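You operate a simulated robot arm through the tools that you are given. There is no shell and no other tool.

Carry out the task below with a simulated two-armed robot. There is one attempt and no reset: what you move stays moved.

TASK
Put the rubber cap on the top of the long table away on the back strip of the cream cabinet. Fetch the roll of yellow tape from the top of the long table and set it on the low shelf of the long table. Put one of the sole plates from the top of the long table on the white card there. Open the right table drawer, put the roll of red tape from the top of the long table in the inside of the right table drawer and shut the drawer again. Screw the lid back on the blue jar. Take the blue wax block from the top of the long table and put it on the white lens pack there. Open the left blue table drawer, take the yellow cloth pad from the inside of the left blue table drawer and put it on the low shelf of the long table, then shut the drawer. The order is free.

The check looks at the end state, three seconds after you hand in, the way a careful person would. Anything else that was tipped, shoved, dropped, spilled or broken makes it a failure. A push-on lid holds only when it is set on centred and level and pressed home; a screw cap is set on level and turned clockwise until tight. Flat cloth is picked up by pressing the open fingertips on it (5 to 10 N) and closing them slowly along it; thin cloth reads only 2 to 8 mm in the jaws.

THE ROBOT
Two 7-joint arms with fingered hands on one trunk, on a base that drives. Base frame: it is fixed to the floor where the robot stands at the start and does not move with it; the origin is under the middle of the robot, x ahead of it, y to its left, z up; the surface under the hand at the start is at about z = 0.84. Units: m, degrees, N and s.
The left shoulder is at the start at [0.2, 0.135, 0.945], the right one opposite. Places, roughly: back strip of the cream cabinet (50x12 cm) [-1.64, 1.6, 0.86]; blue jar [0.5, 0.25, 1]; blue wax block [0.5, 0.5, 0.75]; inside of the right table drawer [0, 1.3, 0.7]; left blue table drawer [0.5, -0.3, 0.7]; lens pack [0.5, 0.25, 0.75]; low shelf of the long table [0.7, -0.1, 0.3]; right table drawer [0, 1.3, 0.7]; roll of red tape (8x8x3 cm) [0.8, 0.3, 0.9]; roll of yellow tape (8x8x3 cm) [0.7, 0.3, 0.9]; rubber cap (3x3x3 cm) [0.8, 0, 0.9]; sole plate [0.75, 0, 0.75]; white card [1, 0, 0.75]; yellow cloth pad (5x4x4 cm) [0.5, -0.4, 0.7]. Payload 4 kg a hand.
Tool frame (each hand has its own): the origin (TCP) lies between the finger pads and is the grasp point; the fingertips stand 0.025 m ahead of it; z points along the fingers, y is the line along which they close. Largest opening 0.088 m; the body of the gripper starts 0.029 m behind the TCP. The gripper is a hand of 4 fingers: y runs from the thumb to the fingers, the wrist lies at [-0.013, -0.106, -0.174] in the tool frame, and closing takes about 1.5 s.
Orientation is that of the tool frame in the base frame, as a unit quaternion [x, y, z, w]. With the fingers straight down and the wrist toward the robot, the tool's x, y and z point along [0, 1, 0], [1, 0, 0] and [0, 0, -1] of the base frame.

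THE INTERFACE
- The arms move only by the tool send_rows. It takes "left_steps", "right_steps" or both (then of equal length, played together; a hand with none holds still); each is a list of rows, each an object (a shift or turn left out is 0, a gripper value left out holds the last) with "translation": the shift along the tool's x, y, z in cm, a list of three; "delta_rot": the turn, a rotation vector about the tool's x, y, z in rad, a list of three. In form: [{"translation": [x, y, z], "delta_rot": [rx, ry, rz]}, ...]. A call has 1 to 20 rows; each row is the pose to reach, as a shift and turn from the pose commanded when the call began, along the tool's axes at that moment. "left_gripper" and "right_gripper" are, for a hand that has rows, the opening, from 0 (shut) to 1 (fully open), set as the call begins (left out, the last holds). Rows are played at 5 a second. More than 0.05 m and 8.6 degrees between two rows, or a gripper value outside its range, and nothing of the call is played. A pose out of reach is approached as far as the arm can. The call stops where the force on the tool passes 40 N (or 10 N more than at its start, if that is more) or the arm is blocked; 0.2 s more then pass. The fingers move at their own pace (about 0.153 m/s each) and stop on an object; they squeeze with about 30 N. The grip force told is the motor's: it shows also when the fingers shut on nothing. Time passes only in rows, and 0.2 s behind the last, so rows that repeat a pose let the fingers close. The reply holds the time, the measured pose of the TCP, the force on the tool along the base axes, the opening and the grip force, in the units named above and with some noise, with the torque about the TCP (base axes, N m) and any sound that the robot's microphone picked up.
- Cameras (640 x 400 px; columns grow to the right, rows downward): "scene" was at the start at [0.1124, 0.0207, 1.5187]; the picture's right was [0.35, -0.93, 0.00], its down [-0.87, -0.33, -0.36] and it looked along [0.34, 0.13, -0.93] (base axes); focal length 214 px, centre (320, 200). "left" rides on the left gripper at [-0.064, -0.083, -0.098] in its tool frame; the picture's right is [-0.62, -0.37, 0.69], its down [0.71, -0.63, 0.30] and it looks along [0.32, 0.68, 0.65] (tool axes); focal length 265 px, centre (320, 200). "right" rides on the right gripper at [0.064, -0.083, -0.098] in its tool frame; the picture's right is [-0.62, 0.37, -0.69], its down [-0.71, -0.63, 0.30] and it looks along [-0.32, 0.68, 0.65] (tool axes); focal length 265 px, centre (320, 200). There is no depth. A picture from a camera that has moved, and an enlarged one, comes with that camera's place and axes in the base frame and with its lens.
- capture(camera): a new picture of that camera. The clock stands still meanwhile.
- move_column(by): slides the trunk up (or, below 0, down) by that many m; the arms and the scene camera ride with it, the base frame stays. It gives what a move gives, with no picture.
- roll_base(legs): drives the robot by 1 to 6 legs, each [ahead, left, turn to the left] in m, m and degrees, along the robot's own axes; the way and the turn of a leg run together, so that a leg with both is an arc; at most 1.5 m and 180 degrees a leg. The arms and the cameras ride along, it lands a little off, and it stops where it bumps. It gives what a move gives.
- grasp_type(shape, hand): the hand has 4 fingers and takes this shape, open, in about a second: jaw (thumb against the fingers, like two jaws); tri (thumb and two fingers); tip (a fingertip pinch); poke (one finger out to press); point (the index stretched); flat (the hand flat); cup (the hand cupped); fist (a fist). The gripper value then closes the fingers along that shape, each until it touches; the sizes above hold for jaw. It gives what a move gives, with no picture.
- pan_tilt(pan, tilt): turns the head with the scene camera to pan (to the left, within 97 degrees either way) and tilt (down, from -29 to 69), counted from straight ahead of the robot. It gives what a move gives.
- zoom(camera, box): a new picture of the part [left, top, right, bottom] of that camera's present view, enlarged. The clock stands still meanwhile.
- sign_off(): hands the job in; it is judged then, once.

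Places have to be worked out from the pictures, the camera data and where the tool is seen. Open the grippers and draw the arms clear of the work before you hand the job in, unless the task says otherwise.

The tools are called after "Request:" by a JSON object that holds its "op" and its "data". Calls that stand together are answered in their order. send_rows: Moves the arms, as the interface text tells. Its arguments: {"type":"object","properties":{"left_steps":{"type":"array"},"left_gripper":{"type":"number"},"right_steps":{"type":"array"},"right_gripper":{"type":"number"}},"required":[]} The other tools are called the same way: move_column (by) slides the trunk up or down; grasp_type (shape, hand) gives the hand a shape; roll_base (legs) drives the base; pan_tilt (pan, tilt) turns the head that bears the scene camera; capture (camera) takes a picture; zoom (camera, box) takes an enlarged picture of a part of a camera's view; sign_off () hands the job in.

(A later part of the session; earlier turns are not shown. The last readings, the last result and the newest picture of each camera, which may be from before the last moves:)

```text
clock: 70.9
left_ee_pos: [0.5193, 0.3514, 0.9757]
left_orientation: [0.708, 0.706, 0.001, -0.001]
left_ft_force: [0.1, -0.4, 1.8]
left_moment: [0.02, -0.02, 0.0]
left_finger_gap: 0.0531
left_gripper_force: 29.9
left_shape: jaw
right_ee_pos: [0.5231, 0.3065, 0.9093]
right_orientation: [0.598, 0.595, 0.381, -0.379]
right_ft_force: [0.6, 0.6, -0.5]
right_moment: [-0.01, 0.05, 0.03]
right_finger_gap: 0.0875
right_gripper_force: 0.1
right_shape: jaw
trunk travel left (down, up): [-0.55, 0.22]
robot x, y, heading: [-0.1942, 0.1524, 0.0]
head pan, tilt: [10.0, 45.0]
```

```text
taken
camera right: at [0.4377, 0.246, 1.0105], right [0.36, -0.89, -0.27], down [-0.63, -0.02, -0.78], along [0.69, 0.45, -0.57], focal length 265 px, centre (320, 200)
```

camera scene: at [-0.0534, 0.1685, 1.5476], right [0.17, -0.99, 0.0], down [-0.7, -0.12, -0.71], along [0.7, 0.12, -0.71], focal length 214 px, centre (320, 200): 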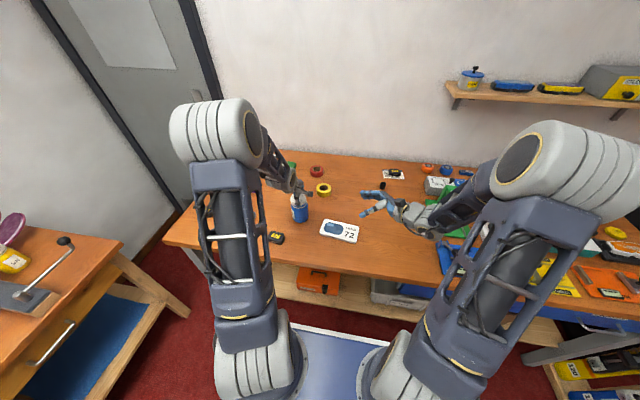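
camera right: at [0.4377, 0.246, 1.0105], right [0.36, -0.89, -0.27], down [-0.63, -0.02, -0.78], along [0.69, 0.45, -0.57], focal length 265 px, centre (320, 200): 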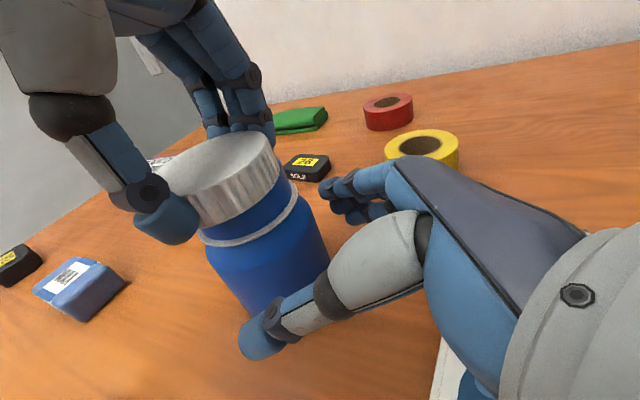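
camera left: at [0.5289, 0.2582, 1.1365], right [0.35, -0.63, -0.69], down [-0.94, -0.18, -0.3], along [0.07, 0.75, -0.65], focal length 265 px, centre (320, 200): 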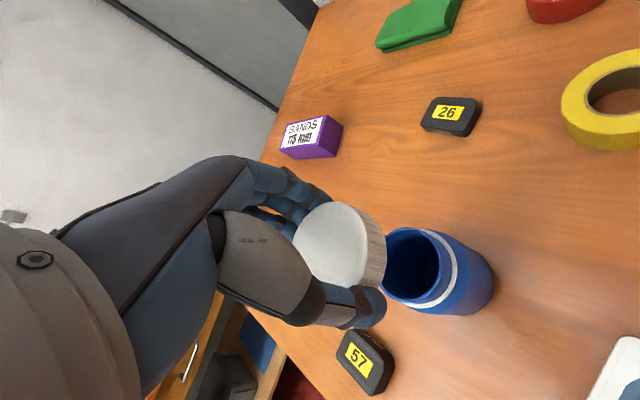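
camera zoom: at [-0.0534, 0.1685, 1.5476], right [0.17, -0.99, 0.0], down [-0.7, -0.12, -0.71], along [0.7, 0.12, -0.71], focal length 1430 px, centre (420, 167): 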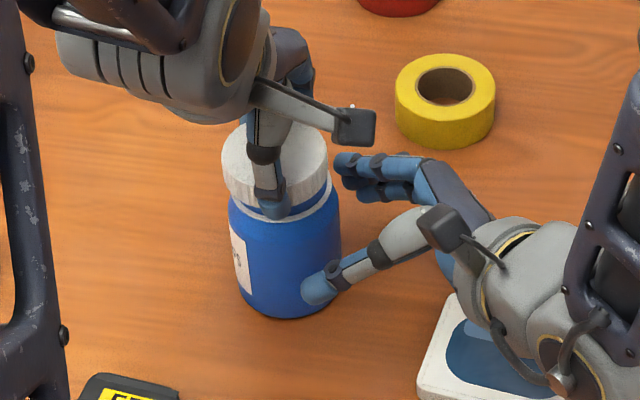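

Thumb and fingers straddle the jar. I advance the last 3.7 cm and close on the body.

Request:
{"op": "send_rows", "data": {"right_steps": [{"translation": [0, 0, 2]}, {"translation": [0, 0, 3.7]}, {"translation": [0, 0, 3.7]}]}}

Request:
{"op": "send_rows", "data": {"right_steps": [{}, {}, {}, {}, {}, {}, {}, {}], "right_gripper": 0}}

Request:
{"op": "zoom", "data": {"camera": "scene", "box": [265, 175, 345, 235]}}

Request:
{"op": "capture", "data": {"camera": "right"}}

```text
clock: 71.7
left_ee_pos: [0.5186, 0.3515, 0.9758]
left_orientation: [0.709, 0.706, 0.0, 0.0]
left_ft_force: [0.1, -0.6, 1.3]
left_moment: [-0.03, -0.04, -0.02]
left_finger_gap: 0.0535
left_gripper_force: 30.1
left_shape: jaw
right_ee_pos: [0.5228, 0.3416, 0.8942]
right_orientation: [0.598, 0.595, 0.381, -0.38]
right_ft_force: [0.8, -0.6, 0.3]
right_moment: [-0.03, 0.0, -0.01]
right_finger_gap: 0.0876
right_gripper_force: 0.1
right_shape: jaw
trunk travel left (down, up): [-0.55, 0.22]
robot x, y, heading: [-0.1963, 0.1559, -0.1]
head pan, tilt: [10.0, 45.0]
```

```text
clock: 73.5
left_ee_pos: [0.5191, 0.3515, 0.9757]
left_orientation: [0.709, 0.706, 0.001, 0.0]
left_ft_force: [-1.1, 0.9, 1.4]
left_moment: [-0.03, 0.02, -0.03]
left_finger_gap: 0.0535
left_gripper_force: 30.2
left_shape: jaw
right_ee_pos: [0.5235, 0.3416, 0.8938]
right_orientation: [0.597, 0.595, 0.381, -0.379]
right_ft_force: [2.3, -0.7, 0.0]
right_moment: [0.05, -0.01, 0.0]
right_finger_gap: 0.0616
right_gripper_force: 30.8
right_shape: jaw
trunk travel left (down, up): [-0.55, 0.22]
robot x, y, heading: [-0.1909, 0.1565, 0.1]
head pan, tilt: [10.0, 45.0]
```

```text
6.67 times, centred on (305, 205) of scene
camera zoom: at [-0.0533, 0.1685, 1.5476], right [0.17, -0.99, 0.0], down [-0.7, -0.12, -0.71], along [0.7, 0.12, -0.71], focal length 1430 px, centre (420, 167)
```

zoom: 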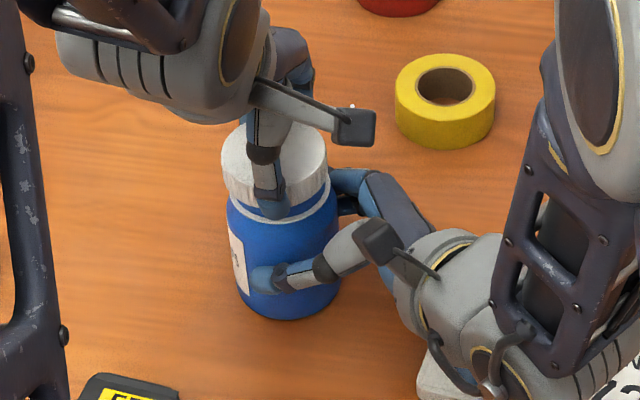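

```text
taken
camera right: at [0.4375, 0.28, 0.9945], right [0.36, -0.89, -0.27], down [-0.63, -0.02, -0.78], along [0.69, 0.45, -0.57], focal length 265 px, centre (320, 200)
```

right: 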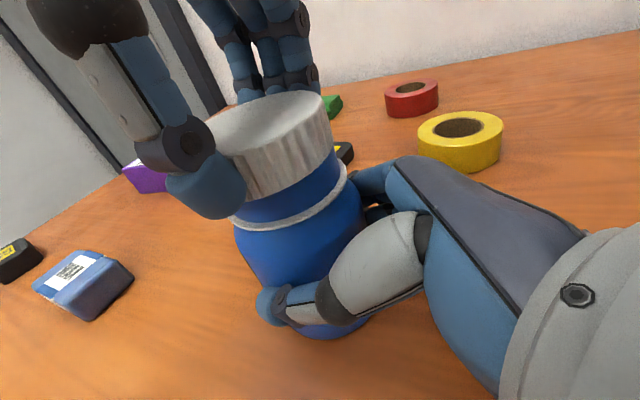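

Jar is held (62 mm). Now press lightly (2 mm command) and turn the lid clockwise with the left hand.

Request:
{"op": "send_rows", "data": {"left_steps": [{"translation": [0, 0, 0.15]}, {"translation": [0, 0, 0.2], "delta_rot": [0, 0, 0.13]}, {"translation": [0, 0, 0.2], "delta_rot": [0, 0, 0.26]}, {"translation": [0, 0, 0.22], "delta_rot": [0, 0, 0.39]}, {"translation": [0, 0, 0.24], "delta_rot": [0, 0, 0.52]}, {"translation": [0, 0, 0.26], "delta_rot": [0, 0, 0.65]}, {"translation": [0, 0, 0.28], "delta_rot": [0, 0, 0.78]}, {"translation": [0, 0, 0.3], "delta_rot": [0, 0, 0.91]}, {"translation": [0, 0, 0.3], "delta_rot": [0, 0, 1.04]}, {"translation": [0, 0, 0.3], "delta_rot": [0, 0, 1.04]}]}}

Request:
{"op": "capture", "data": {"camera": "right"}}

Request:
{"op": "zoom", "data": {"camera": "scene", "box": [265, 175, 345, 235]}}

```text
clock: 75.7
left_ee_pos: [0.5196, 0.3499, 0.9726]
left_orientation: [0.965, 0.26, 0.001, 0.0]
left_ft_force: [6.3, 5.9, 15.3]
left_moment: [-0.17, -0.41, 0.27]
left_finger_gap: 0.0533
left_gripper_force: 30.0
left_shape: jaw
right_ee_pos: [0.5204, 0.34, 0.8932]
right_orientation: [0.597, 0.595, 0.381, -0.38]
right_ft_force: [-4.6, -9.1, 1.0]
right_moment: [0.03, -0.06, -0.13]
right_finger_gap: 0.0614
right_gripper_force: 30.1
right_shape: jaw
trunk travel left (down, up): [-0.55, 0.22]
robot x, y, heading: [-0.1952, 0.1548, -0.5]
head pan, tilt: [10.0, 45.0]
```

```text
taken
camera right: at [0.437, 0.2801, 0.9947], right [0.37, -0.89, -0.27], down [-0.63, -0.02, -0.78], along [0.69, 0.45, -0.57], focal length 265 px, centre (320, 200)
```

right: 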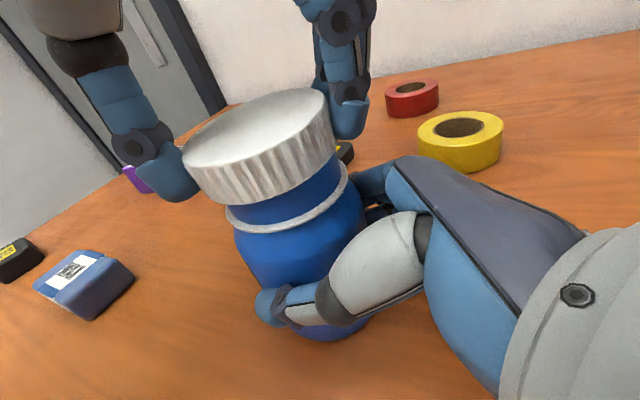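

```text
6.67 times, centred on (305, 205) of scene
camera zoom: at [-0.0537, 0.1684, 1.5476], right [0.17, -0.99, 0.0], down [-0.7, -0.12, -0.71], along [0.7, 0.12, -0.71], focal length 1430 px, centre (420, 167)
```

zoom: 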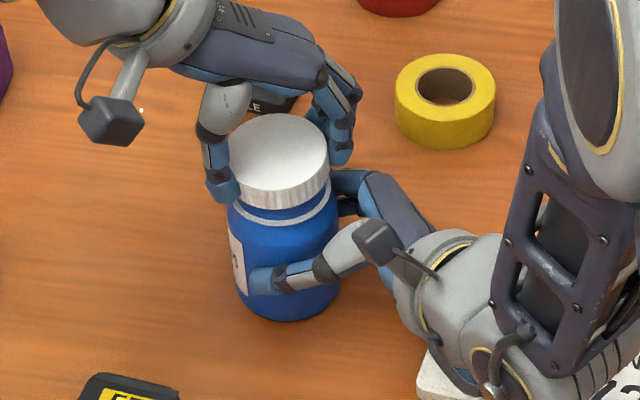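

Torque built up and the lid turned in the held jar, but off-centre side load appears. I release the lid, raise the left hand and inspect how it sits.

Request:
{"op": "send_rows", "data": {"left_steps": [{"translation": [0, 0, -0.2]}, {"translation": [0, 0, -0.2]}, {"translation": [0, 0, -0.2]}, {"translation": [0, 0, -0.2]}, {"translation": [0, 0, -2]}, {"translation": [0, 0, -5]}, {"translation": [0, 0, -9]}, {"translation": [0, 0, -9]}], "left_gripper": 1}}

Request:
{"op": "capture", "data": {"camera": "right"}}

Request:
{"op": "zoom", "data": {"camera": "scene", "box": [280, 175, 330, 225]}}

Request:
{"op": "capture", "data": {"camera": "left"}}

```text
clock: 77.5
left_ee_pos: [0.5228, 0.3512, 1.0629]
left_orientation: [0.966, 0.26, 0.0, 0.0]
left_ft_force: [0.0, 0.7, -0.4]
left_moment: [-0.01, 0.02, -0.03]
left_finger_gap: 0.0877
left_gripper_force: 0.0
left_shape: jaw
right_ee_pos: [0.5226, 0.3408, 0.8936]
right_orientation: [0.598, 0.596, 0.38, -0.379]
right_ft_force: [0.1, -0.8, -0.1]
right_moment: [0.04, 0.0, -0.03]
right_finger_gap: 0.0615
right_gripper_force: 30.1
right_shape: jaw
trunk travel left (down, up): [-0.55, 0.22]
robot x, y, heading: [-0.192, 0.1553, -0.2]
head pan, tilt: [10.0, 45.0]
```

```text
taken
camera right: at [0.4375, 0.28, 0.9945], right [0.36, -0.89, -0.27], down [-0.63, -0.02, -0.78], along [0.69, 0.45, -0.57], focal length 265 px, centre (320, 200)
```

right: 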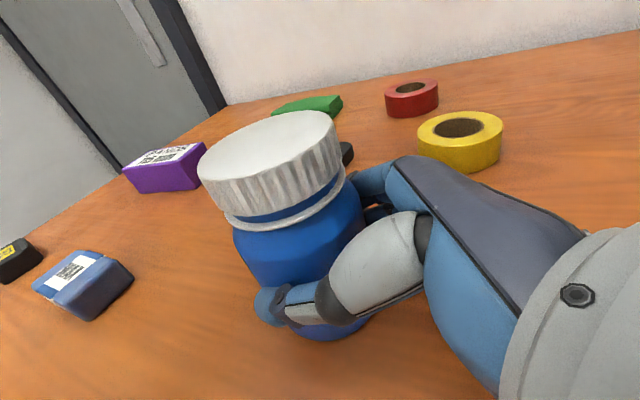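

```text
8.00 times, centred on (305, 200) of scene
camera zoom: at [-0.0533, 0.1686, 1.5476], right [0.17, -0.99, 0.0], down [-0.7, -0.12, -0.71], along [0.7, 0.12, -0.71], focal length 1716 px, centre (440, 200)
```

zoom: 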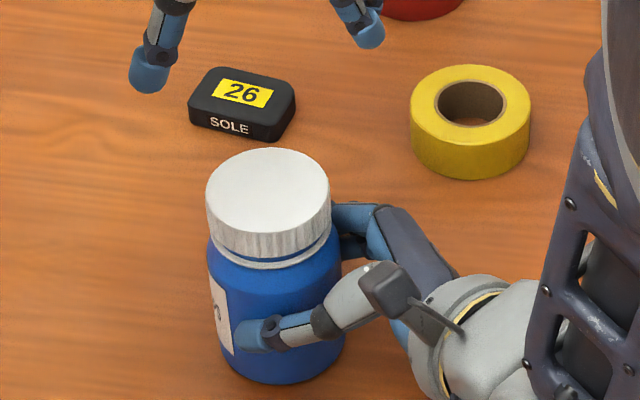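

```text
taken
camera left: at [0.4256, 0.3894, 1.1622], right [-0.72, 0.01, -0.69], down [0.3, 0.9, -0.3], along [0.62, -0.43, -0.65], focal length 265 px, centre (320, 200)
```

left: 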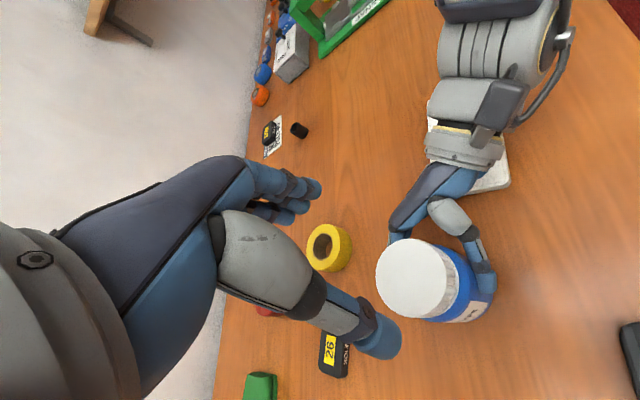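

The lid dropped further onto the neck after release. I zoom in closely from both cameras to judge whether it is level.

Request:
{"op": "zoom", "data": {"camera": "right", "box": [180, 90, 380, 250]}}

Request:
{"op": "zoom", "data": {"camera": "scene", "box": [290, 190, 320, 215]}}

Request:
{"op": "zoom", "data": {"camera": "left", "box": [360, 220, 520, 340]}}

```text
2.50 times, centred on (280, 170) of right
camera zoom: at [0.4375, 0.28, 0.9945], right [0.36, -0.89, -0.27], down [-0.63, -0.02, -0.78], along [0.69, 0.45, -0.57], focal length 664 px, centre (420, 275)
```

zoom: 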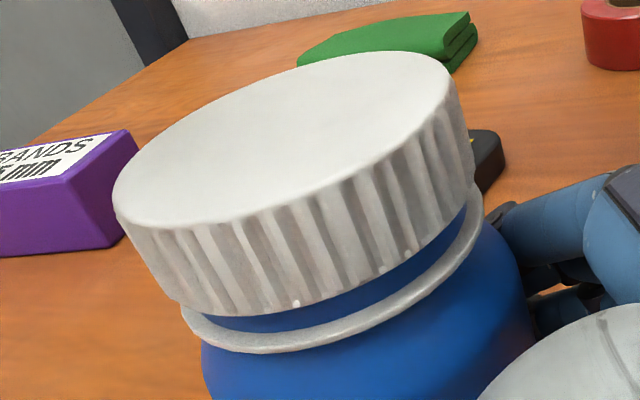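

```text
16.00 times, centred on (305, 202) of scene
camera zoom: at [-0.0533, 0.1686, 1.5476], right [0.17, -0.99, 0.0], down [-0.7, -0.12, -0.71], along [0.7, 0.12, -0.71], focal length 3432 px, centre (560, 160)
```

zoom: 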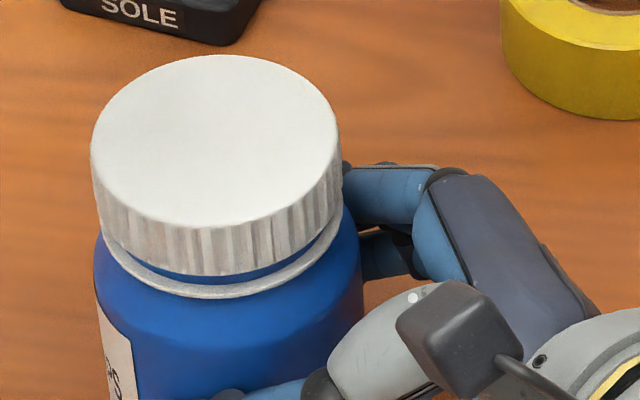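

```text
3.33 times, centred on (440, 280) of left
camera zoom: at [0.4256, 0.3894, 1.1622], right [-0.72, 0.01, -0.69], down [0.3, 0.9, -0.3], along [0.62, -0.43, -0.65], focal length 885 px, centre (-80, -67)
```

zoom: 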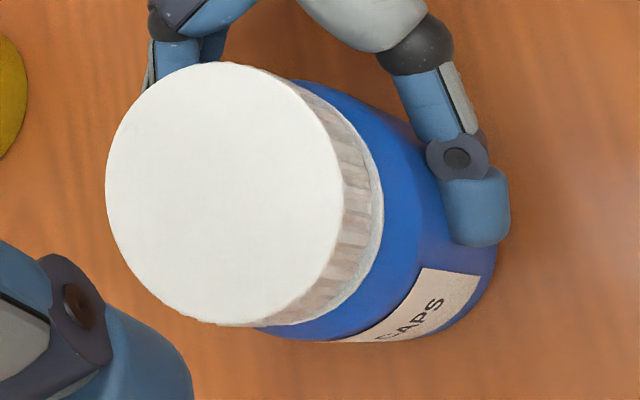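

The lid now sits loosely around the neck, nearly level, centred at about [0.523, 0.355]. I rotate the left hand back counter-clockwise above it and centre over it.

Request:
{"op": "send_rows", "data": {"left_steps": [{"translation": [0.2, -0.35, 0], "delta_rot": [0, 0, -0.13]}, {"translation": [0.2, -0.35, 0], "delta_rot": [0, 0, -0.26]}, {"translation": [0.2, -0.35, 0], "delta_rot": [0, 0, -0.39]}, {"translation": [0.2, -0.35, 0], "delta_rot": [0, 0, -0.52]}, {"translation": [0.2, -0.35, 0], "delta_rot": [0, 0, -0.65]}, {"translation": [0.2, -0.35, 0], "delta_rot": [0, 0, -0.78]}, {"translation": [0.2, -0.35, 0], "delta_rot": [0, 0, -0.91]}, {"translation": [0.2, -0.35, 0], "delta_rot": [0, 0, -1.04]}, {"translation": [0.2, -0.35, 0], "delta_rot": [0, 0, -1.17]}, {"translation": [0.2, -0.35, 0], "delta_rot": [0, 0, -1.3]}, {"translation": [0.2, -0.35, 0], "delta_rot": [0, 0, -1.4]}, {"translation": [0.2, -0.35, 0], "delta_rot": [0, 0, -1.4]}]}}

Request:
{"op": "capture", "data": {"camera": "left"}}

Request:
{"op": "zoom", "data": {"camera": "scene", "box": [265, 165, 345, 225]}}

```text
clock: 80.1
left_ee_pos: [0.5191, 0.3572, 1.0625]
left_orientation: [0.57, 0.821, -0.001, 0.0]
left_ft_force: [-0.5, -0.1, -0.5]
left_moment: [-0.02, 0.03, -0.02]
left_finger_gap: 0.0874
left_gripper_force: 0.1
left_shape: jaw
right_ee_pos: [0.5221, 0.3422, 0.8925]
right_orientation: [0.598, 0.596, 0.38, -0.379]
right_ft_force: [0.2, 0.2, 0.6]
right_moment: [0.05, -0.04, -0.02]
right_finger_gap: 0.0614
right_gripper_force: 29.7
right_shape: jaw
trunk travel left (down, up): [-0.55, 0.22]
robot x, y, heading: [-0.1927, 0.1541, -0.2]
head pan, tilt: [10.0, 45.0]
```

```text
taken
camera left: at [0.4651, 0.2661, 1.1615], right [-0.13, -0.71, -0.69], down [-0.84, 0.45, -0.3], along [0.53, 0.54, -0.65], focal length 265 px, centre (320, 200)
```

left: 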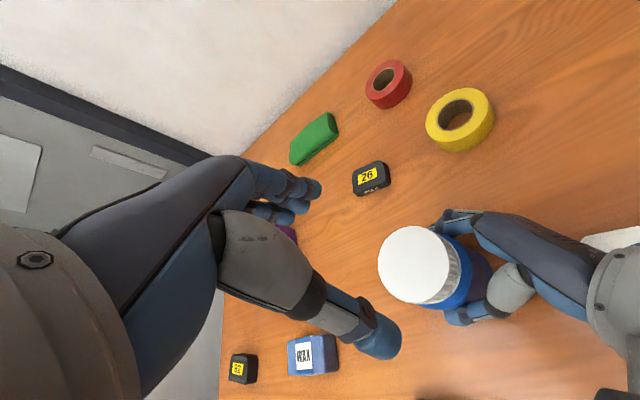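

```text
6.67 times, centred on (305, 195) of scene
camera zoom: at [-0.0534, 0.1686, 1.5476], right [0.17, -0.99, 0.0], down [-0.7, -0.12, -0.71], along [0.7, 0.12, -0.71], focal length 1430 px, centre (420, 233)
```

zoom: 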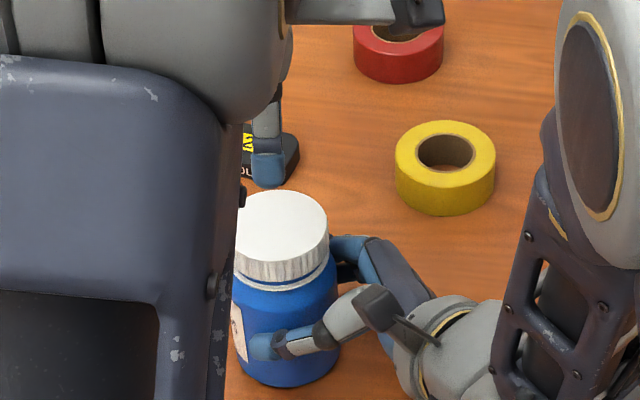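

I centre over the lid, lower to z≈0.970 (tips just above the ring) and grip the lid.

Request:
{"op": "send_rows", "data": {"left_steps": [{"translation": [-0.42, 0.27, 3]}, {"translation": [-0.42, 0.27, 6]}, {"translation": [-0.42, 0.27, 8.5]}, {"translation": [-0.42, 0.27, 9.2]}, {"translation": [-0.42, 0.27, 9.2]}]}}

Request:
{"op": "capture", "data": {"camera": "left"}}

Request:
{"op": "capture", "data": {"camera": "right"}}

```text
clock: 81.3
left_ee_pos: [0.5231, 0.3536, 0.9688]
left_orientation: [0.571, 0.821, 0.0, 0.0]
left_ft_force: [0.5, 0.1, -0.4]
left_moment: [0.02, 0.02, -0.01]
left_finger_gap: 0.0874
left_gripper_force: 0.1
left_shape: jaw
right_ee_pos: [0.5229, 0.3412, 0.8937]
right_orientation: [0.597, 0.595, 0.381, -0.379]
right_ft_force: [-0.3, 0.0, 0.2]
right_moment: [0.03, -0.04, -0.02]
right_finger_gap: 0.0614
right_gripper_force: 30.1
right_shape: jaw
trunk travel left (down, up): [-0.55, 0.22]
robot x, y, heading: [-0.1926, 0.1539, -0.4]
head pan, tilt: [10.0, 45.0]
```

```text
taken
camera left: at [0.4688, 0.2636, 1.0681], right [-0.13, -0.71, -0.69], down [-0.84, 0.45, -0.3], along [0.53, 0.54, -0.65], focal length 265 px, centre (320, 200)
```

left: 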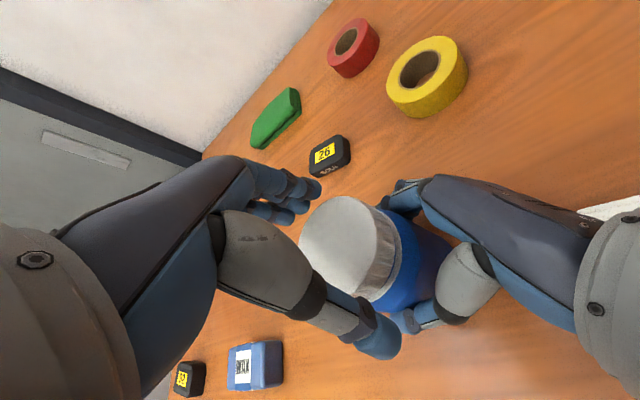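

```text
taken
camera right: at [0.4374, 0.2801, 0.9945], right [0.37, -0.89, -0.27], down [-0.63, -0.02, -0.78], along [0.69, 0.45, -0.57], focal length 265 px, centre (320, 200)
```

right: 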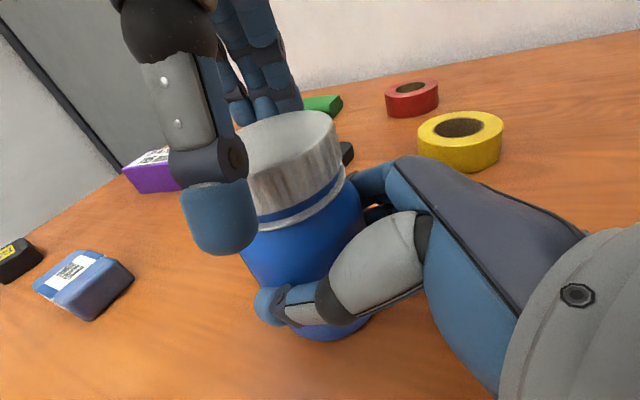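

Good alignment; close on the lid.

Request:
{"op": "send_rows", "data": {"left_steps": [{}, {}, {}, {}, {}, {}, {}], "left_gripper": 0}}

Request:
{"op": "zoom", "data": {"camera": "right", "box": [180, 90, 380, 250]}}

```text
clock: 82.9
left_ee_pos: [0.5226, 0.3541, 0.9688]
left_orientation: [0.571, 0.821, 0.0, 0.0]
left_ft_force: [0.5, -0.4, -1.4]
left_moment: [0.03, 0.01, 0.02]
left_finger_gap: 0.0561
left_gripper_force: 29.9
left_shape: jaw
right_ee_pos: [0.523, 0.3408, 0.8936]
right_orientation: [0.597, 0.595, 0.381, -0.379]
right_ft_force: [-0.2, 0.7, 1.0]
right_moment: [0.05, -0.06, -0.01]
right_finger_gap: 0.0615
right_gripper_force: 29.8
right_shape: jaw
trunk travel left (down, up): [-0.55, 0.22]
robot x, y, heading: [-0.1929, 0.1544, -0.3]
head pan, tilt: [10.0, 45.0]
```

```text
2.50 times, centred on (280, 170) of right
camera zoom: at [0.4374, 0.2801, 0.9945], right [0.37, -0.89, -0.27], down [-0.63, -0.02, -0.78], along [0.69, 0.45, -0.57], focal length 664 px, centre (420, 275)
```

zoom: 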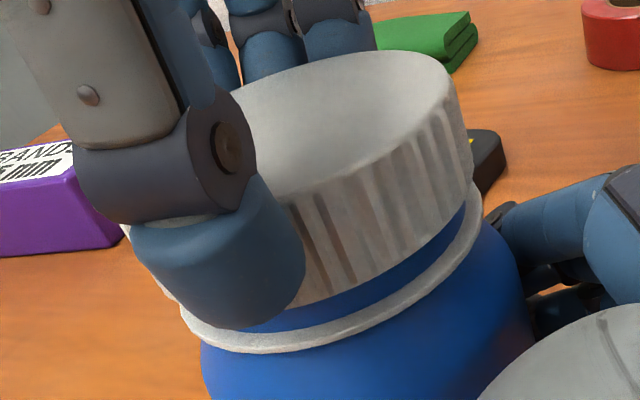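

Now a full-diameter grip (56 mm). I press ~1.5 mm and turn clockwise about 1.5 rad.

Request:
{"op": "send_rows", "data": {"left_steps": [{"translation": [0, 0, 0.15]}, {"translation": [0, 0, 0.15], "delta_rot": [0, 0, 0.12]}, {"translation": [0, 0, 0.15], "delta_rot": [0, 0, 0.24]}, {"translation": [0, 0, 0.17], "delta_rot": [0, 0, 0.36]}, {"translation": [0, 0, 0.18], "delta_rot": [0, 0, 0.48]}, {"translation": [0, 0, 0.19], "delta_rot": [0, 0, 0.6]}, {"translation": [0, 0, 0.2], "delta_rot": [0, 0, 0.72]}, {"translation": [0, 0, 0.21], "delta_rot": [0, 0, 0.84]}, {"translation": [0, 0, 0.22], "delta_rot": [0, 0, 0.96]}, {"translation": [0, 0, 0.23], "delta_rot": [0, 0, 1.08]}, {"translation": [0, 0, 0.24], "delta_rot": [0, 0, 1.2]}, {"translation": [0, 0, 0.25], "delta_rot": [0, 0, 1.32]}, {"translation": [0, 0, 0.25], "delta_rot": [0, 0, 1.44]}, {"translation": [0, 0, 0.25], "delta_rot": [0, 0, 1.44]}]}}

Request:
{"op": "zoom", "data": {"camera": "right", "box": [180, 90, 380, 250]}}

Request:
{"op": "zoom", "data": {"camera": "scene", "box": [280, 180, 320, 215]}}

```text
clock: 85.9
left_ee_pos: [0.5224, 0.3533, 0.9683]
left_orientation: [0.97, 0.241, 0.0, 0.0]
left_ft_force: [1.9, 6.1, 1.6]
left_moment: [0.21, 0.02, 0.04]
left_finger_gap: 0.0559
left_gripper_force: 29.3
left_shape: jaw
right_ee_pos: [0.5223, 0.3422, 0.8951]
right_orientation: [0.597, 0.595, 0.381, -0.379]
right_ft_force: [-2.3, -8.1, 2.2]
right_moment: [0.04, -0.05, -0.02]
right_finger_gap: 0.0612
right_gripper_force: 30.0
right_shape: jaw
trunk travel left (down, up): [-0.55, 0.22]
robot x, y, heading: [-0.1909, 0.1492, -0.0]
head pan, tilt: [10.0, 45.0]
```

```text
2.50 times, centred on (280, 170) of right
camera zoom: at [0.4375, 0.2799, 0.9946], right [0.36, -0.89, -0.27], down [-0.63, -0.02, -0.78], along [0.69, 0.45, -0.57], focal length 664 px, centre (420, 275)
```

zoom: 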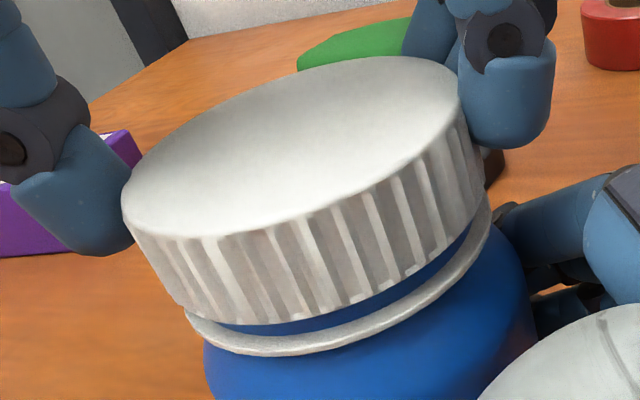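

```text
11.43 times, centred on (300, 198) of scene
camera zoom: at [-0.0535, 0.1685, 1.5476], right [0.17, -0.99, 0.0], down [-0.7, -0.12, -0.71], along [0.7, 0.12, -0.71], focal length 2451 px, centre (549, 229)
```

zoom: 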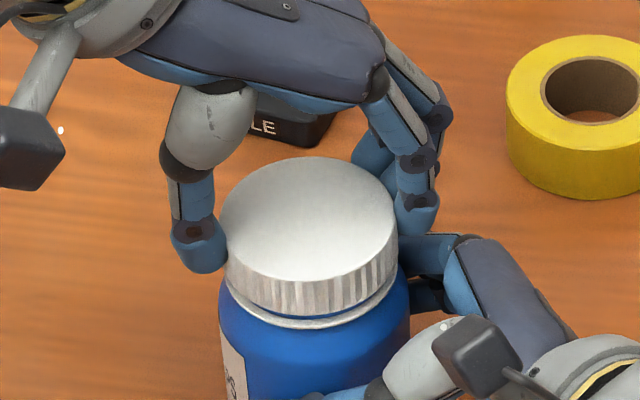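

The lid turned 82° with little change in height. I release, rotate back in place, regrip and repeat while watching z and torque.

Request:
{"op": "send_rows", "data": {"left_steps": [{"translation": [0, 0, 0]}, {"translation": [0, 0, -0.2]}, {"translation": [0, 0, -0.25]}, {"translation": [0, 0, -0.25]}, {"translation": [0, 0, -0.25], "delta_rot": [0, 0, -0.14]}, {"translation": [0, 0, -0.25], "delta_rot": [0, 0, -0.28]}, {"translation": [0, 0, -0.25], "delta_rot": [0, 0, -0.42]}, {"translation": [0, 0, -0.25], "delta_rot": [0, 0, -0.56]}, {"translation": [0, 0, -0.25], "delta_rot": [0, 0, -0.7]}, {"translation": [0, 0, -0.25], "delta_rot": [0, 0, -0.84]}, {"translation": [0, 0, -0.25], "delta_rot": [0, 0, -0.98]}, {"translation": [0, 0, -0.25], "delta_rot": [0, 0, -1.12]}, {"translation": [0, 0, -0.25], "delta_rot": [0, 0, -1.26]}, {"translation": [0, 0, -0.25], "delta_rot": [0, 0, -1.4]}, {"translation": [0, 0, -0.25], "delta_rot": [0, 0, -1.54]}, {"translation": [0, 0, -0.25], "delta_rot": [0, 0, -1.6]}, {"translation": [0, 0, -0.25], "delta_rot": [0, 0, -1.6]}], "left_gripper": 1}}

Request:
{"op": "zoom", "data": {"camera": "right", "box": [180, 90, 380, 250]}}

Request:
{"op": "capture", "data": {"camera": "left"}}

```text
clock: 89.5
left_ee_pos: [0.5218, 0.3522, 0.9701]
left_orientation: [0.502, 0.865, 0.0, 0.0]
left_ft_force: [0.1, -0.1, 1.1]
left_moment: [0.01, 0.01, -0.01]
left_finger_gap: 0.0876
left_gripper_force: 0.0
left_shape: jaw
right_ee_pos: [0.5227, 0.3409, 0.8939]
right_orientation: [0.598, 0.596, 0.381, -0.378]
right_ft_force: [0.4, 0.4, 0.1]
right_moment: [0.03, -0.01, -0.01]
right_finger_gap: 0.0612
right_gripper_force: 30.2
right_shape: jaw
trunk travel left (down, up): [-0.55, 0.22]
robot x, y, heading: [-0.1889, 0.1568, -0.2]
head pan, tilt: [10.0, 45.0]
```

```text
2.50 times, centred on (280, 170) of right
camera zoom: at [0.4374, 0.2801, 0.9945], right [0.37, -0.89, -0.27], down [-0.63, -0.02, -0.78], along [0.69, 0.45, -0.57], focal length 664 px, centre (420, 275)
```

zoom: 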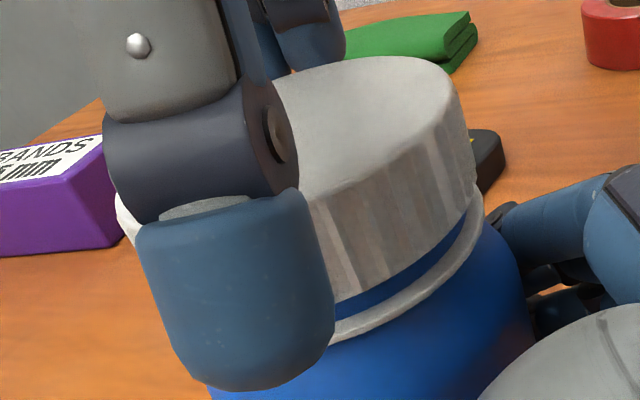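

```text
taken
camera left: at [0.4834, 0.2551, 1.0694], right [-0.01, -0.72, -0.69], down [-0.9, 0.31, -0.3], along [0.43, 0.62, -0.65], focal length 265 px, centre (320, 200)
```

left: 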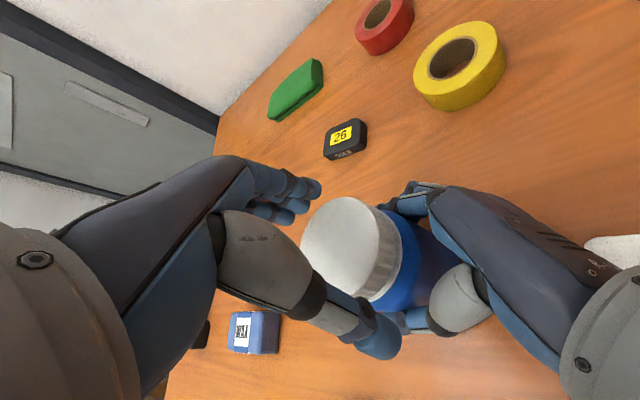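

The lid has sunk ~1 mm, so the thread seems to work. I regrip and turn ~105° more with slightly more pressure.

Request:
{"op": "send_rows", "data": {"left_steps": [{"translation": [0, 0, 0.2]}, {"translation": [0, 0, 0.2]}, {"translation": [0, 0, 0.2]}, {"translation": [0, 0, 0.2]}, {"translation": [0, 0, 0.2]}, {"translation": [0, 0, 0.4]}, {"translation": [0, 0, 0.4], "delta_rot": [0, 0, 0.14]}, {"translation": [0, 0, 0.4], "delta_rot": [0, 0, 0.28]}, {"translation": [0, 0, 0.41], "delta_rot": [0, 0, 0.42]}, {"translation": [0, 0, 0.42], "delta_rot": [0, 0, 0.56]}, {"translation": [0, 0, 0.43], "delta_rot": [0, 0, 0.7]}, {"translation": [0, 0, 0.44], "delta_rot": [0, 0, 0.84]}, {"translation": [0, 0, 0.45], "delta_rot": [0, 0, 0.98]}, {"translation": [0, 0, 0.46], "delta_rot": [0, 0, 1.12]}, {"translation": [0, 0, 0.47], "delta_rot": [0, 0, 1.26]}, {"translation": [0, 0, 0.48], "delta_rot": [0, 0, 1.4]}, {"translation": [0, 0, 0.49], "delta_rot": [0, 0, 1.54]}, {"translation": [0, 0, 0.5], "delta_rot": [0, 0, 1.68]}, {"translation": [0, 0, 0.5], "delta_rot": [0, 0, 1.8]}, {"translation": [0, 0, 0.5], "delta_rot": [0, 0, 1.8]}], "left_gripper": 0}}

Request:
{"op": "zoom", "data": {"camera": "right", "box": [180, 90, 380, 250]}}

Request:
{"op": "zoom", "data": {"camera": "scene", "box": [280, 180, 320, 215]}}

```text
clock: 93.7
left_ee_pos: [0.5234, 0.353, 0.9645]
left_orientation: [0.99, 0.142, 0.001, 0.0]
left_ft_force: [2.1, 10.4, 17.3]
left_moment: [0.18, -0.09, 0.06]
left_finger_gap: 0.054
left_gripper_force: 30.2
left_shape: jaw
right_ee_pos: [0.5214, 0.3402, 0.8924]
right_orientation: [0.598, 0.595, 0.38, -0.379]
right_ft_force: [-1.2, -11.1, 0.5]
right_moment: [-0.01, 0.05, 0.03]
right_finger_gap: 0.0612
right_gripper_force: 30.1
right_shape: jaw
trunk travel left (down, up): [-0.55, 0.22]
robot x, y, heading: [-0.1912, 0.1557, -0.3]
head pan, tilt: [10.0, 45.0]
```

```text
2.50 times, centred on (280, 170) of right
camera zoom: at [0.4372, 0.2799, 0.9947], right [0.36, -0.89, -0.27], down [-0.63, -0.02, -0.78], along [0.69, 0.45, -0.57], focal length 664 px, centre (420, 275)
```

zoom: 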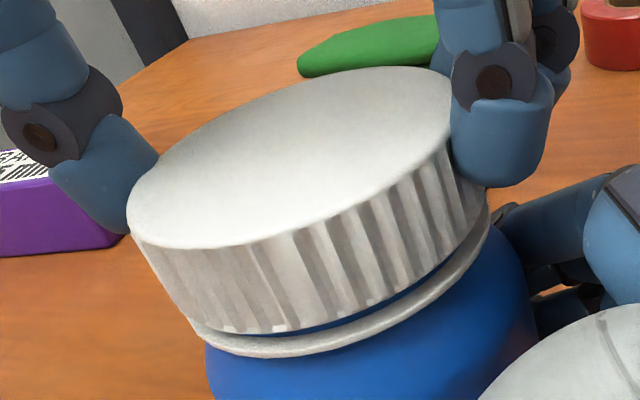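

```text
11.43 times, centred on (300, 198) of scene
camera zoom: at [-0.0538, 0.1684, 1.5477], right [0.17, -0.99, 0.0], down [-0.7, -0.12, -0.71], along [0.7, 0.12, -0.71], focal length 2451 px, centre (549, 229)
```

zoom: 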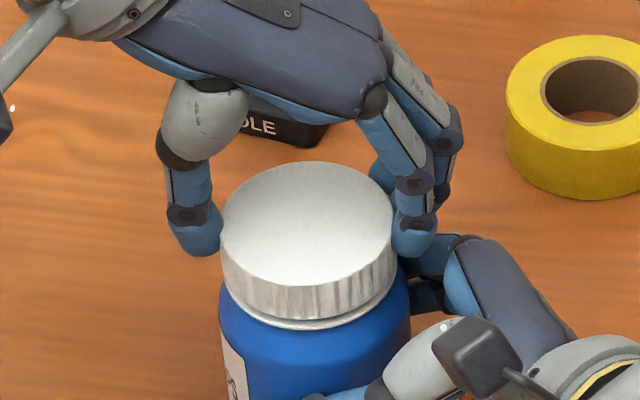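

The lid is going down evenly—the thread is engaged. Another release/rotate-back/turn cycle.

Request:
{"op": "send_rows", "data": {"left_steps": [{"translation": [0, 0, -0.2]}, {"translation": [0, 0, -0.3]}, {"translation": [0, 0, -0.3]}, {"translation": [0, 0, -0.3]}, {"translation": [0, 0, -0.3], "delta_rot": [0, 0, -0.14]}, {"translation": [0, 0, -0.3], "delta_rot": [0, 0, -0.28]}, {"translation": [0, 0, -0.3], "delta_rot": [0, 0, -0.42]}, {"translation": [0, 0, -0.3], "delta_rot": [0, 0, -0.56]}, {"translation": [0, 0, -0.3], "delta_rot": [0, 0, -0.7]}, {"translation": [0, 0, -0.3], "delta_rot": [0, 0, -0.84]}, {"translation": [0, 0, -0.3], "delta_rot": [0, 0, -0.98]}, {"translation": [0, 0, -0.3], "delta_rot": [0, 0, -1.12]}, {"translation": [0, 0, -0.3], "delta_rot": [0, 0, -1.26]}, {"translation": [0, 0, -0.3], "delta_rot": [0, 0, -1.4]}, {"translation": [0, 0, -0.3], "delta_rot": [0, 0, -1.54]}, {"translation": [0, 0, -0.3], "delta_rot": [0, 0, -1.68]}, {"translation": [0, 0, -0.3], "delta_rot": [0, 0, -1.8]}, {"translation": [0, 0, -0.3], "delta_rot": [0, 0, -1.8]}], "left_gripper": 1}}

Request:
{"op": "send_rows", "data": {"left_steps": [{"translation": [0, 0, 0.2]}, {"translation": [0, 0, 0.2]}, {"translation": [0, 0, 0.2]}, {"translation": [0, 0, 0.2]}, {"translation": [0, 0, 0.2]}, {"translation": [0, 0, 0.3]}, {"translation": [0, 0, 0.3], "delta_rot": [0, 0, 0.14]}, {"translation": [0, 0, 0.32], "delta_rot": [0, 0, 0.28]}, {"translation": [0, 0, 0.34], "delta_rot": [0, 0, 0.42]}, {"translation": [0, 0, 0.36], "delta_rot": [0, 0, 0.56]}, {"translation": [0, 0, 0.38], "delta_rot": [0, 0, 0.7]}, {"translation": [0, 0, 0.4], "delta_rot": [0, 0, 0.84]}, {"translation": [0, 0, 0.42], "delta_rot": [0, 0, 0.98]}, {"translation": [0, 0, 0.44], "delta_rot": [0, 0, 1.12]}, {"translation": [0, 0, 0.46], "delta_rot": [0, 0, 1.26]}, {"translation": [0, 0, 0.48], "delta_rot": [0, 0, 1.4]}, {"translation": [0, 0, 0.5], "delta_rot": [0, 0, 1.54]}, {"translation": [0, 0, 0.5], "delta_rot": [0, 0, 1.68]}, {"translation": [0, 0, 0.5], "delta_rot": [0, 0, 1.8]}, {"translation": [0, 0, 0.5], "delta_rot": [0, 0, 1.8]}], "left_gripper": 0}}

Request:
{"op": "zoom", "data": {"camera": "right", "box": [180, 90, 380, 250]}}

Request:
{"op": "zoom", "data": {"camera": "scene", "box": [280, 180, 320, 215]}}

```text
clock: 97.5
left_ee_pos: [0.5233, 0.3529, 0.9684]
left_orientation: [0.502, 0.865, 0.0, 0.0]
left_ft_force: [0.3, 0.2, 0.2]
left_moment: [-0.04, 0.03, -0.01]
left_finger_gap: 0.0877
left_gripper_force: 0.1
left_shape: jaw
right_ee_pos: [0.5227, 0.3417, 0.8935]
right_orientation: [0.598, 0.595, 0.38, -0.379]
right_ft_force: [0.4, -0.3, 0.0]
right_moment: [-0.02, 0.01, 0.01]
right_finger_gap: 0.0613
right_gripper_force: 29.7
right_shape: jaw
trunk travel left (down, up): [-0.55, 0.22]
robot x, y, heading: [-0.1945, 0.1572, -0.2]
head pan, tilt: [10.0, 45.0]
```

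```text
clock: 101.7
left_ee_pos: [0.5238, 0.3528, 0.9646]
left_orientation: [0.99, 0.142, 0.002, 0.001]
left_ft_force: [12.6, 10.7, 18.5]
left_moment: [0.22, -0.16, 0.71]
left_finger_gap: 0.0529
left_gripper_force: 30.1
left_shape: jaw
right_ee_pos: [0.5219, 0.341, 0.8937]
right_orientation: [0.597, 0.595, 0.381, -0.38]
right_ft_force: [-7.0, -17.0, 5.9]
right_moment: [-0.04, -0.25, -0.37]
right_finger_gap: 0.0613
right_gripper_force: 29.7
right_shape: jaw
trunk travel left (down, up): [-0.55, 0.22]
robot x, y, heading: [-0.1928, 0.1561, -0.2]
head pan, tilt: [10.0, 45.0]
```

```text
2.50 times, centred on (280, 170) of right
camera zoom: at [0.4373, 0.2795, 0.9949], right [0.36, -0.89, -0.27], down [-0.63, -0.02, -0.78], along [0.69, 0.45, -0.57], focal length 664 px, centre (420, 275)
```

zoom: 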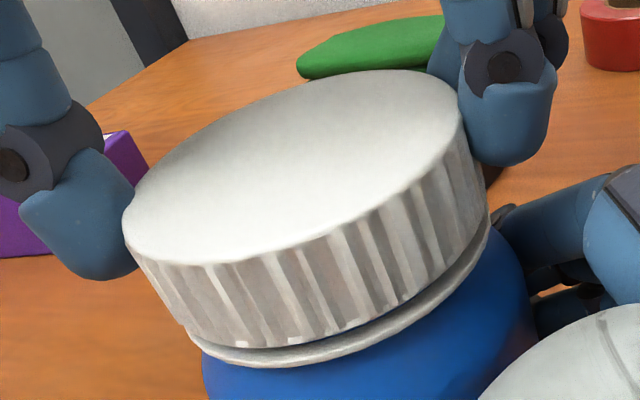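

```text
11.43 times, centred on (300, 198) of scene
camera zoom: at [-0.0538, 0.1682, 1.5477], right [0.17, -0.99, 0.0], down [-0.7, -0.12, -0.71], along [0.7, 0.12, -0.71], focal length 2451 px, centre (549, 229)
```

zoom: 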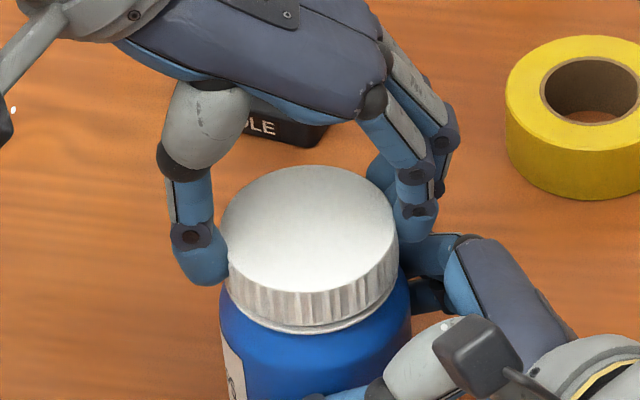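

Torque rose to 0.71 Nm and the lid rests on the ring – nearly tight. One more regrip-and-tighten to confirm.

Request:
{"op": "send_rows", "data": {"left_steps": [{"translation": [0, 0, -0.2]}, {"translation": [0, 0, -0.3]}, {"translation": [0, 0, -0.3]}, {"translation": [0, 0, -0.3]}, {"translation": [0, 0, -0.3], "delta_rot": [0, 0, -0.14]}, {"translation": [0, 0, -0.3], "delta_rot": [0, 0, -0.28]}, {"translation": [0, 0, -0.3], "delta_rot": [0, 0, -0.42]}, {"translation": [0, 0, -0.3], "delta_rot": [0, 0, -0.56]}, {"translation": [0, 0, -0.3], "delta_rot": [0, 0, -0.7]}, {"translation": [0, 0, -0.3], "delta_rot": [0, 0, -0.84]}, {"translation": [0, 0, -0.3], "delta_rot": [0, 0, -0.98]}, {"translation": [0, 0, -0.3], "delta_rot": [0, 0, -1.12]}, {"translation": [0, 0, -0.3], "delta_rot": [0, 0, -1.12]}], "left_gripper": 1}}

Request:
{"op": "send_rows", "data": {"left_steps": [{"translation": [0, 0, 0.2]}, {"translation": [0, 0, 0.2]}, {"translation": [0, 0, 0.2]}, {"translation": [0, 0, 0.2]}, {"translation": [0, 0, 0.2]}, {"translation": [0, 0, 0.3]}, {"translation": [0, 0, 0.35], "delta_rot": [0, 0, 0.1]}, {"translation": [0, 0, 0.35], "delta_rot": [0, 0, 0.2]}, {"translation": [0, 0, 0.35], "delta_rot": [0, 0, 0.3]}, {"translation": [0, 0, 0.35], "delta_rot": [0, 0, 0.4]}, {"translation": [0, 0, 0.35], "delta_rot": [0, 0, 0.5]}], "left_gripper": 0}}

Request:
{"op": "zoom", "data": {"camera": "right", "box": [180, 90, 380, 250]}}

```text
clock: 104.5
left_ee_pos: [0.5225, 0.3533, 0.9668]
left_orientation: [0.762, 0.648, 0.0, 0.0]
left_ft_force: [1.1, -0.4, -0.4]
left_moment: [0.0, -0.02, 0.0]
left_finger_gap: 0.0876
left_gripper_force: 0.0
left_shape: jaw
right_ee_pos: [0.5236, 0.3425, 0.8933]
right_orientation: [0.597, 0.595, 0.381, -0.38]
right_ft_force: [0.0, 0.1, 0.3]
right_moment: [0.02, 0.03, 0.04]
right_finger_gap: 0.0612
right_gripper_force: 29.5
right_shape: jaw
trunk travel left (down, up): [-0.55, 0.22]
robot x, y, heading: [-0.1947, 0.1544, -0.2]
head pan, tilt: [10.0, 45.0]
```

```text
clock: 106.9
left_ee_pos: [0.5251, 0.3531, 0.9642]
left_orientation: [0.898, 0.439, 0.002, 0.001]
left_ft_force: [8.3, 11.8, 15.5]
left_moment: [0.17, -0.35, 0.92]
left_finger_gap: 0.0527
left_gripper_force: 30.2
left_shape: jaw
right_ee_pos: [0.5235, 0.3403, 0.8938]
right_orientation: [0.597, 0.595, 0.381, -0.379]
right_ft_force: [-2.0, -15.0, 3.6]
right_moment: [-0.01, -0.18, -0.64]
right_finger_gap: 0.0606
right_gripper_force: 29.8
right_shape: jaw
trunk travel left (down, up): [-0.55, 0.22]
robot x, y, heading: [-0.1916, 0.1526, -0.0]
head pan, tilt: [10.0, 45.0]
```

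```text
2.50 times, centred on (280, 170) of right
camera zoom: at [0.4378, 0.279, 0.995], right [0.36, -0.89, -0.27], down [-0.63, -0.02, -0.78], along [0.69, 0.45, -0.57], focal length 664 px, centre (420, 275)
```

zoom: 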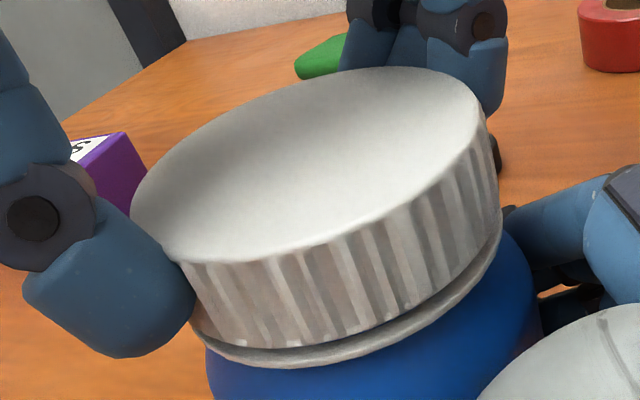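

Tight (0.92 Nm, lid fully on the ring). I release the left hand and raise it, then release the jar with the right hand and back out along its approach.

Request:
{"op": "send_rows", "data": {"left_steps": [{"translation": [0, 0, -0.2]}, {"translation": [0, 0, -0.2]}, {"translation": [0, 0, -0.2]}, {"translation": [0, 0, -0.3]}, {"translation": [0, 0, -3]}, {"translation": [0, 0, -7]}, {"translation": [0, 0, -11]}, {"translation": [0, 0, -15]}, {"translation": [0, 0, -18]}], "left_gripper": 1}}

Request:
{"op": "send_rows", "data": {"right_steps": [{}, {}, {}, {}, {}, {"translation": [0, 0, -2]}, {"translation": [0, 0, -5]}, {"translation": [0, 0, -9]}, {"translation": [0, 0, -13]}, {"translation": [2, 0, -16]}, {"translation": [5, 0, -18]}, {"translation": [9, 0, -18]}, {"translation": [13, 0, -18]}], "right_gripper": 1}}

Request:
{"op": "zoom", "data": {"camera": "scene", "box": [265, 165, 345, 225]}}

Request:
{"op": "capture", "data": {"camera": "scene"}}

```text
clock: 108.9
left_ee_pos: [0.5236, 0.3519, 1.1423]
left_orientation: [0.899, 0.438, 0.001, 0.0]
left_ft_force: [0.0, 0.4, -0.6]
left_moment: [0.0, 0.0, 0.0]
left_finger_gap: 0.0879
left_gripper_force: 0.1
left_shape: jaw
right_ee_pos: [0.5227, 0.3417, 0.8933]
right_orientation: [0.598, 0.596, 0.38, -0.379]
right_ft_force: [0.1, -0.4, 0.5]
right_moment: [0.0, 0.04, 0.01]
right_finger_gap: 0.0612
right_gripper_force: 29.7
right_shape: jaw
trunk travel left (down, up): [-0.55, 0.22]
robot x, y, heading: [-0.1925, 0.1534, -0.3]
head pan, tilt: [10.0, 45.0]
```

```text
clock: 111.7
left_ee_pos: [0.5238, 0.3518, 1.1421]
left_orientation: [0.899, 0.438, -0.001, 0.0]
left_ft_force: [0.2, -0.2, -0.2]
left_moment: [0.0, -0.01, 0.01]
left_finger_gap: 0.0875
left_gripper_force: 0.2
left_shape: jaw
right_ee_pos: [0.5225, 0.2341, 1.0881]
right_orientation: [0.598, 0.594, 0.381, -0.38]
right_ft_force: [-0.5, -0.1, -0.4]
right_moment: [0.01, -0.04, 0.01]
right_finger_gap: 0.0876
right_gripper_force: 0.0
right_shape: jaw
trunk travel left (down, up): [-0.55, 0.22]
robot x, y, heading: [-0.1926, 0.1513, -0.0]
head pan, tilt: [10.0, 45.0]
```

```text
6.67 times, centred on (305, 195) of scene
camera zoom: at [-0.0531, 0.1684, 1.5475], right [0.17, -0.99, 0.0], down [-0.7, -0.12, -0.71], along [0.7, 0.12, -0.71], focal length 1430 px, centre (420, 233)
```

zoom: 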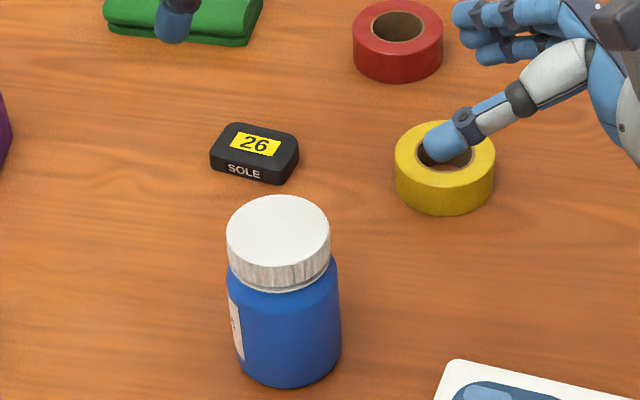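

```text
taken
camera scene: at [-0.0531, 0.1684, 1.5475], right [0.17, -0.99, 0.0], down [-0.7, -0.12, -0.71], along [0.7, 0.12, -0.71], focal length 214 px, centre (320, 200)
```

scene: 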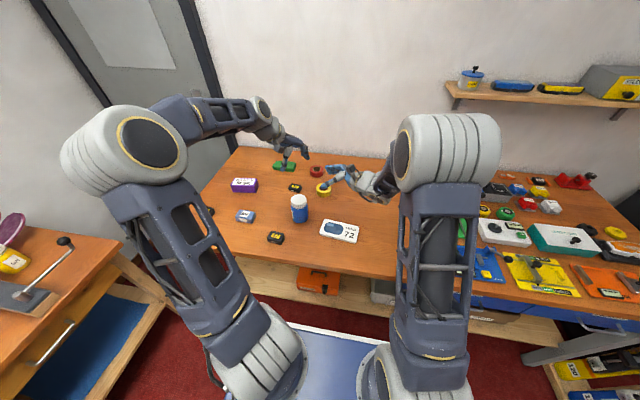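

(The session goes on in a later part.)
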